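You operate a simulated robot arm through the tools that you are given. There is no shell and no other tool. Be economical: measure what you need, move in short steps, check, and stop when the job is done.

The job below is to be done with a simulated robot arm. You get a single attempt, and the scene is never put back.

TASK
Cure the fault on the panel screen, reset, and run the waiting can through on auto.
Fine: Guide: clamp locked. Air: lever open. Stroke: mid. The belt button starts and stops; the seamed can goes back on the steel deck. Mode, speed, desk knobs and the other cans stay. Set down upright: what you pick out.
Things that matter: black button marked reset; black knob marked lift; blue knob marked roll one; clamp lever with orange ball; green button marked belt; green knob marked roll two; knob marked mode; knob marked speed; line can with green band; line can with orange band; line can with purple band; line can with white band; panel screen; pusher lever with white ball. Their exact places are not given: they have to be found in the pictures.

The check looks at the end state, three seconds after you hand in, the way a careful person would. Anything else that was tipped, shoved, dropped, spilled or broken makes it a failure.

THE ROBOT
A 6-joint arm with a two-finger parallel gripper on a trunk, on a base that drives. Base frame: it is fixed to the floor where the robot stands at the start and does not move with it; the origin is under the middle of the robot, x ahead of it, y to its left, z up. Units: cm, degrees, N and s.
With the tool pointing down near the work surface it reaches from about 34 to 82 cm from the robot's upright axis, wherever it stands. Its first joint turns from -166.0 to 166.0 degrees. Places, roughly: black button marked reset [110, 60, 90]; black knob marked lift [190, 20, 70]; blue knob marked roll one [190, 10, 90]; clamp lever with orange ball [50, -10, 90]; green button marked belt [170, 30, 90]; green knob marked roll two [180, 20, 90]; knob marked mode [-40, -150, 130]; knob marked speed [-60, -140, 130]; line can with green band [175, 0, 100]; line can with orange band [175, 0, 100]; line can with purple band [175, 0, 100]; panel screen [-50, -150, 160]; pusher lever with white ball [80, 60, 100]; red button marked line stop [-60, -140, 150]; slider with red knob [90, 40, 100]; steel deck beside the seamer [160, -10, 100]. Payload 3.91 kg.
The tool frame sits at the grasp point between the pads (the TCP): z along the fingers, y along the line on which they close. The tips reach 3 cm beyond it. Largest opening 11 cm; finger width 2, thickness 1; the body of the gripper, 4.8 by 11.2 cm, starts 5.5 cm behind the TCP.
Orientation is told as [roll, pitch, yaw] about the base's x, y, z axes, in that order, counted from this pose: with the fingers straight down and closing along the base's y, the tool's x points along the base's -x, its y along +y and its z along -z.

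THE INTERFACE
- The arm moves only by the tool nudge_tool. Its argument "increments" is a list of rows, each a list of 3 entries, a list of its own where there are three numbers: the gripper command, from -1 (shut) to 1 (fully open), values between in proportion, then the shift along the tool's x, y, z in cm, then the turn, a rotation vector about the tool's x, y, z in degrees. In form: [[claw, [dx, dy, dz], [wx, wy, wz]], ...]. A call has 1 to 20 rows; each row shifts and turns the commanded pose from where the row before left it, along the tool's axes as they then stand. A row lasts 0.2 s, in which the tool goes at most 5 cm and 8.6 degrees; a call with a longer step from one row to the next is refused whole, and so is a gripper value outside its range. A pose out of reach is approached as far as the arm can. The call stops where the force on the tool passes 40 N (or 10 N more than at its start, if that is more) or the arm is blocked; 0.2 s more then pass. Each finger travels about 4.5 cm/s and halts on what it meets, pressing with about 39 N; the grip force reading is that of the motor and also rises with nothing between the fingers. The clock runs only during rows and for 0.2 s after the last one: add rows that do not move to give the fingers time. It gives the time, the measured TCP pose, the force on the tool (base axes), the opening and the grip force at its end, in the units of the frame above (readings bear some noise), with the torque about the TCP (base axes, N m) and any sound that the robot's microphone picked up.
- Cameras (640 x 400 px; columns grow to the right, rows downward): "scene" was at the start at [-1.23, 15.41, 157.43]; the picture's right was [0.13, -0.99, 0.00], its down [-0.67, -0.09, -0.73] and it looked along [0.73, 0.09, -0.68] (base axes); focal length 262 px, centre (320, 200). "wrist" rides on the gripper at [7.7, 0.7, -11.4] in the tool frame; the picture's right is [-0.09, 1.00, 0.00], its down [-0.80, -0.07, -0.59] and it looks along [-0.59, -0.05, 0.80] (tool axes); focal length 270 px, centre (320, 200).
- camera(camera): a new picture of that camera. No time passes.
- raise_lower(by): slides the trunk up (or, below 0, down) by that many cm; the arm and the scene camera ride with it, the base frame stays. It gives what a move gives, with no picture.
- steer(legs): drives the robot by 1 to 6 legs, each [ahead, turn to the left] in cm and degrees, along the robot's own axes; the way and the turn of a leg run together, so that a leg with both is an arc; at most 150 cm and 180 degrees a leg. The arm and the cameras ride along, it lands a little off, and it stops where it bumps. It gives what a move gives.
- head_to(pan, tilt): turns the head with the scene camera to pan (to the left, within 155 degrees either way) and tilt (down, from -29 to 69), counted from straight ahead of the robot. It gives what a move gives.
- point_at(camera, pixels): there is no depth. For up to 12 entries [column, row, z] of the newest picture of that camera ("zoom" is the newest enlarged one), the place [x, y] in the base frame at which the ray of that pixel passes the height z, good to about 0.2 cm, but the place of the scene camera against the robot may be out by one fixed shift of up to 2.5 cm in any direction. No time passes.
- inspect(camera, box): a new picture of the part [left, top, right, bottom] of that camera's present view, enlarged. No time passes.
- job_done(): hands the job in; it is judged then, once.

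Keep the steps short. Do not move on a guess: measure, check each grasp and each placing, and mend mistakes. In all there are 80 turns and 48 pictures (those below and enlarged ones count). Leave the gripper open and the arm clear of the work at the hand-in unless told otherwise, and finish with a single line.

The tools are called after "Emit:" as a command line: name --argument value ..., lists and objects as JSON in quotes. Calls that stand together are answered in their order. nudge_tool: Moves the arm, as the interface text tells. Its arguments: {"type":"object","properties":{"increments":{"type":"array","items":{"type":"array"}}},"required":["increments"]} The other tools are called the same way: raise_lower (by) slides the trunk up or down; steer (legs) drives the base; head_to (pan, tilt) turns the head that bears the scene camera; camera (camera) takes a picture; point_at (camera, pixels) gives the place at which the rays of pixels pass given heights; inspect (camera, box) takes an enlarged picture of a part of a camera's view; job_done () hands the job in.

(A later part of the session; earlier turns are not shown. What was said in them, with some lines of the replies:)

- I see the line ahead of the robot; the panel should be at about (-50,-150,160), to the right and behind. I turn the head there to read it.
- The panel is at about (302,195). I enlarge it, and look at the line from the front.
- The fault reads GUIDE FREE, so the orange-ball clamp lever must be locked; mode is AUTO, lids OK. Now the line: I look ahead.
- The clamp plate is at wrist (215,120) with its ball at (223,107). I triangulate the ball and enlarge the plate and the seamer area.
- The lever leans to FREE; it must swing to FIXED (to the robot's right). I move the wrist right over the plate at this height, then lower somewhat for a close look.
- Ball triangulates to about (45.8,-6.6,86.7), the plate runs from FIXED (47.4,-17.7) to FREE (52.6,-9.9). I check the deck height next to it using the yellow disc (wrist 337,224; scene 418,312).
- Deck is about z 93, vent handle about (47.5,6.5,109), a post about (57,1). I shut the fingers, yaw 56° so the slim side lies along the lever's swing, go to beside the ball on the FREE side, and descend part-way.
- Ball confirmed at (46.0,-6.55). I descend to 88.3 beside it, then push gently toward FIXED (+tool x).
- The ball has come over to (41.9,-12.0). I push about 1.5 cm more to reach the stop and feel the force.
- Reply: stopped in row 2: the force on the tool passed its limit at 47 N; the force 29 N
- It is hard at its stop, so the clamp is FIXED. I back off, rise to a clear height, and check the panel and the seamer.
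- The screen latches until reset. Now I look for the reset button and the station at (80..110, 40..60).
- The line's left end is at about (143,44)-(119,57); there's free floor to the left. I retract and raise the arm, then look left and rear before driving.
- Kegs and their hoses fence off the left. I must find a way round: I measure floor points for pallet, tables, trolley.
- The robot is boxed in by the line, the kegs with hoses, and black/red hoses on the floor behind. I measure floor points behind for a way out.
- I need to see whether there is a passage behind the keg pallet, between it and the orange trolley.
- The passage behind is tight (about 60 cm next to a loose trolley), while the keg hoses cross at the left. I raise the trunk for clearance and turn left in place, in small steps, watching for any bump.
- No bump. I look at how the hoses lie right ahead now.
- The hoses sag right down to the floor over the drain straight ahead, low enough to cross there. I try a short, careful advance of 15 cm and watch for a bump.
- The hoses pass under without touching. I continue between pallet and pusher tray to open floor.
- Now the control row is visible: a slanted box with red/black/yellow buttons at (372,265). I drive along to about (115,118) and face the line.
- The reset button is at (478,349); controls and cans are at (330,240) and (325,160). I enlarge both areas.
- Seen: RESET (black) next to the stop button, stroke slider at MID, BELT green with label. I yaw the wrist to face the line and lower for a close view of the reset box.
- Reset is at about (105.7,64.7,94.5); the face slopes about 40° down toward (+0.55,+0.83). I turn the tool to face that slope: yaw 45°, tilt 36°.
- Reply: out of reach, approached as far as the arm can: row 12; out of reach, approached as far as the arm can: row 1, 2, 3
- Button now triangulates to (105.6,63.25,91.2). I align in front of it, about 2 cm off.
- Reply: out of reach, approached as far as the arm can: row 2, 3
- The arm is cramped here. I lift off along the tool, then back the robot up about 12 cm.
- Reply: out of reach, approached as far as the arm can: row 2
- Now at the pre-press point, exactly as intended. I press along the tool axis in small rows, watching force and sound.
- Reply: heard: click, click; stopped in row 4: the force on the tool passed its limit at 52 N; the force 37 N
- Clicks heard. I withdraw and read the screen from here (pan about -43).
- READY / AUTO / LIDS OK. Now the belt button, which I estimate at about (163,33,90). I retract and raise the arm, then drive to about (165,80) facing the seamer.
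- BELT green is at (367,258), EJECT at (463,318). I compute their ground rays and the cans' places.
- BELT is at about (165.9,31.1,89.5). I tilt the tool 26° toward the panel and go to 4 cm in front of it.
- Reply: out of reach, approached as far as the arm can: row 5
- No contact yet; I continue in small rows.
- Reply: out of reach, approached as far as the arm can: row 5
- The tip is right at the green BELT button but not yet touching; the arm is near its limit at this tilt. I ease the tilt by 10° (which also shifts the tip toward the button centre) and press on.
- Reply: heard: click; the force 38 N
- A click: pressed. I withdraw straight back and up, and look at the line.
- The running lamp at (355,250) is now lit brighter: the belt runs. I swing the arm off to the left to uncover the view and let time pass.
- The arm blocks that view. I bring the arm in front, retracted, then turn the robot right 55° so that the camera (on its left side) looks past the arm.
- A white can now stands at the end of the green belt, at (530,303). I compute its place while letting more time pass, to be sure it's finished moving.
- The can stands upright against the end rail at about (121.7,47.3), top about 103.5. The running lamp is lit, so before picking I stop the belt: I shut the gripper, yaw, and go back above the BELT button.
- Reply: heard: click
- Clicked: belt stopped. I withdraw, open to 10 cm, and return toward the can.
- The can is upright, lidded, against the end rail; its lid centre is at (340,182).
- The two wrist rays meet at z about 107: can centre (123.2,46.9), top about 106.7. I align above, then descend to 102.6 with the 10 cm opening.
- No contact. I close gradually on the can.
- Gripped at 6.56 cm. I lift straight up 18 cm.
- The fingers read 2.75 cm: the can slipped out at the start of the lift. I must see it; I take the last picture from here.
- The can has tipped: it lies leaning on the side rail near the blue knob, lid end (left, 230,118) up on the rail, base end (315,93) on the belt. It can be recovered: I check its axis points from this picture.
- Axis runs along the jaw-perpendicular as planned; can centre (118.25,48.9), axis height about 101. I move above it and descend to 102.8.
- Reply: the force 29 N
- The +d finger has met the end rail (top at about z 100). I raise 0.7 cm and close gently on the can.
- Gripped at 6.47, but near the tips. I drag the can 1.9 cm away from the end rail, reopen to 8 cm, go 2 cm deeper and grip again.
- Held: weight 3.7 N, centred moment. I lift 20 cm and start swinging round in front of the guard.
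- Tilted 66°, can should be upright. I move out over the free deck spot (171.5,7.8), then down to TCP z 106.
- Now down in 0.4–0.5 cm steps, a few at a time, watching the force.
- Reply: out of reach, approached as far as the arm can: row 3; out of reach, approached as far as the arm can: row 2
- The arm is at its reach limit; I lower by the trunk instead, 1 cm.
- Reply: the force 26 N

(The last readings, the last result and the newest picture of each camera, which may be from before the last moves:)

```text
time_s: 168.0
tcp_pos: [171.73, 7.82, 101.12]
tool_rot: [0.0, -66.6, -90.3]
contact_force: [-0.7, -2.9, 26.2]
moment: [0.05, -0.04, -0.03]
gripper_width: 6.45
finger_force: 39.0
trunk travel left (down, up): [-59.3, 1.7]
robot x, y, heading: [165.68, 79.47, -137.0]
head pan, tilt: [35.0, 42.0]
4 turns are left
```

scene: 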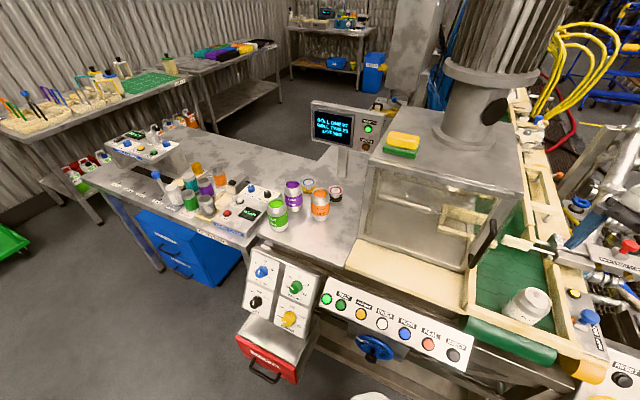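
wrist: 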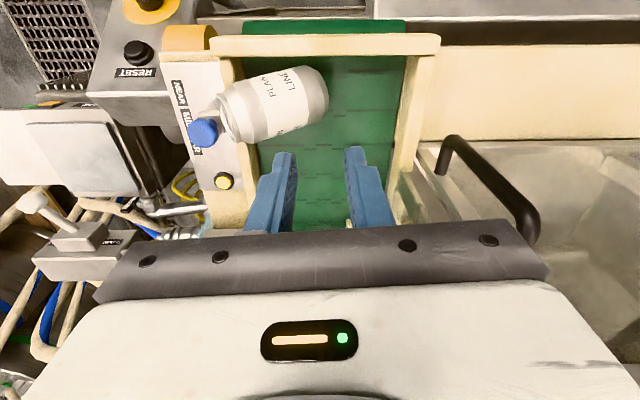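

Contact at 26 N with almost no moment: the can stands square on the deck. I open slowly, draw straight back along the fingers, and rise.

Emit:
nudge_tool --increments '[[0.2, [0, 0, 0], [0, 0, 0]], [0.27, [0, 0, 0], [0, 0, 0]], [0.35, [0, 0, 0], [0, 0, 0]], [0.45, [0, 0, 0], [0, 0, 0]], [0.6, [0, 0, 0], [0, 0, 0]], [0.6, [0, 0, 0], [0, 0, 0]], [0.6, [0, 0, -1], [0, 0, 0]], [0.6, [0, 0, -2], [0, 0, 0]], [0.6, [0, 0, -3], [0, 0, 0]], [0.6, [0, 0, -3], [0, 0, 0]], [0.6, [0, 0, -3], [0, 0, 0]], [0.6, [0, 0, -2], [0, 0, 0]], [0.6, [-3.66, 0, -1.63], [0, 0, 0]], [0.6, [-3.66, 0, -1.63], [0, 0, 0]], [0.6, [-3.66, 0, -1.63], [0, 0, 0]], [0.6, [-3.66, 0, -1.63], [0, 0, 0]], [1, [0, 0, 0], [0, 0, 0]], [1, [0, 0, 0], [0, 0, 0]]]'

```text
time_s: 171.8
tcp_pos: [172.16, 20.73, 122.65]
tool_rot: [-0.1, -65.9, -90.1]
contact_force: [0.0, 0.0, -0.1]
moment: [0.0, 0.01, -0.01]
gripper_width: 11.0
finger_force: 0.1
out of reach, approached as far as the arm can: row 12
trunk travel left (down, up): [-59.3, 1.7]
robot x, y, heading: [165.68, 79.78, -137.1]
head pan, tilt: [35.0, 42.0]
3 turns are left
```

The gripper is empty, open and clear, with no stray contact. I hand in.

Emit:
job_done

```text
The job is handed in.
```

I locked the guide clamp, reset the panel to READY and ran the white-band can through on auto; it tipped over during my first pick, so I re-gripped it and set it on the steel deck, upright by force readings only, because I had no pictures left to check that or that the second belt press stopped the belt.
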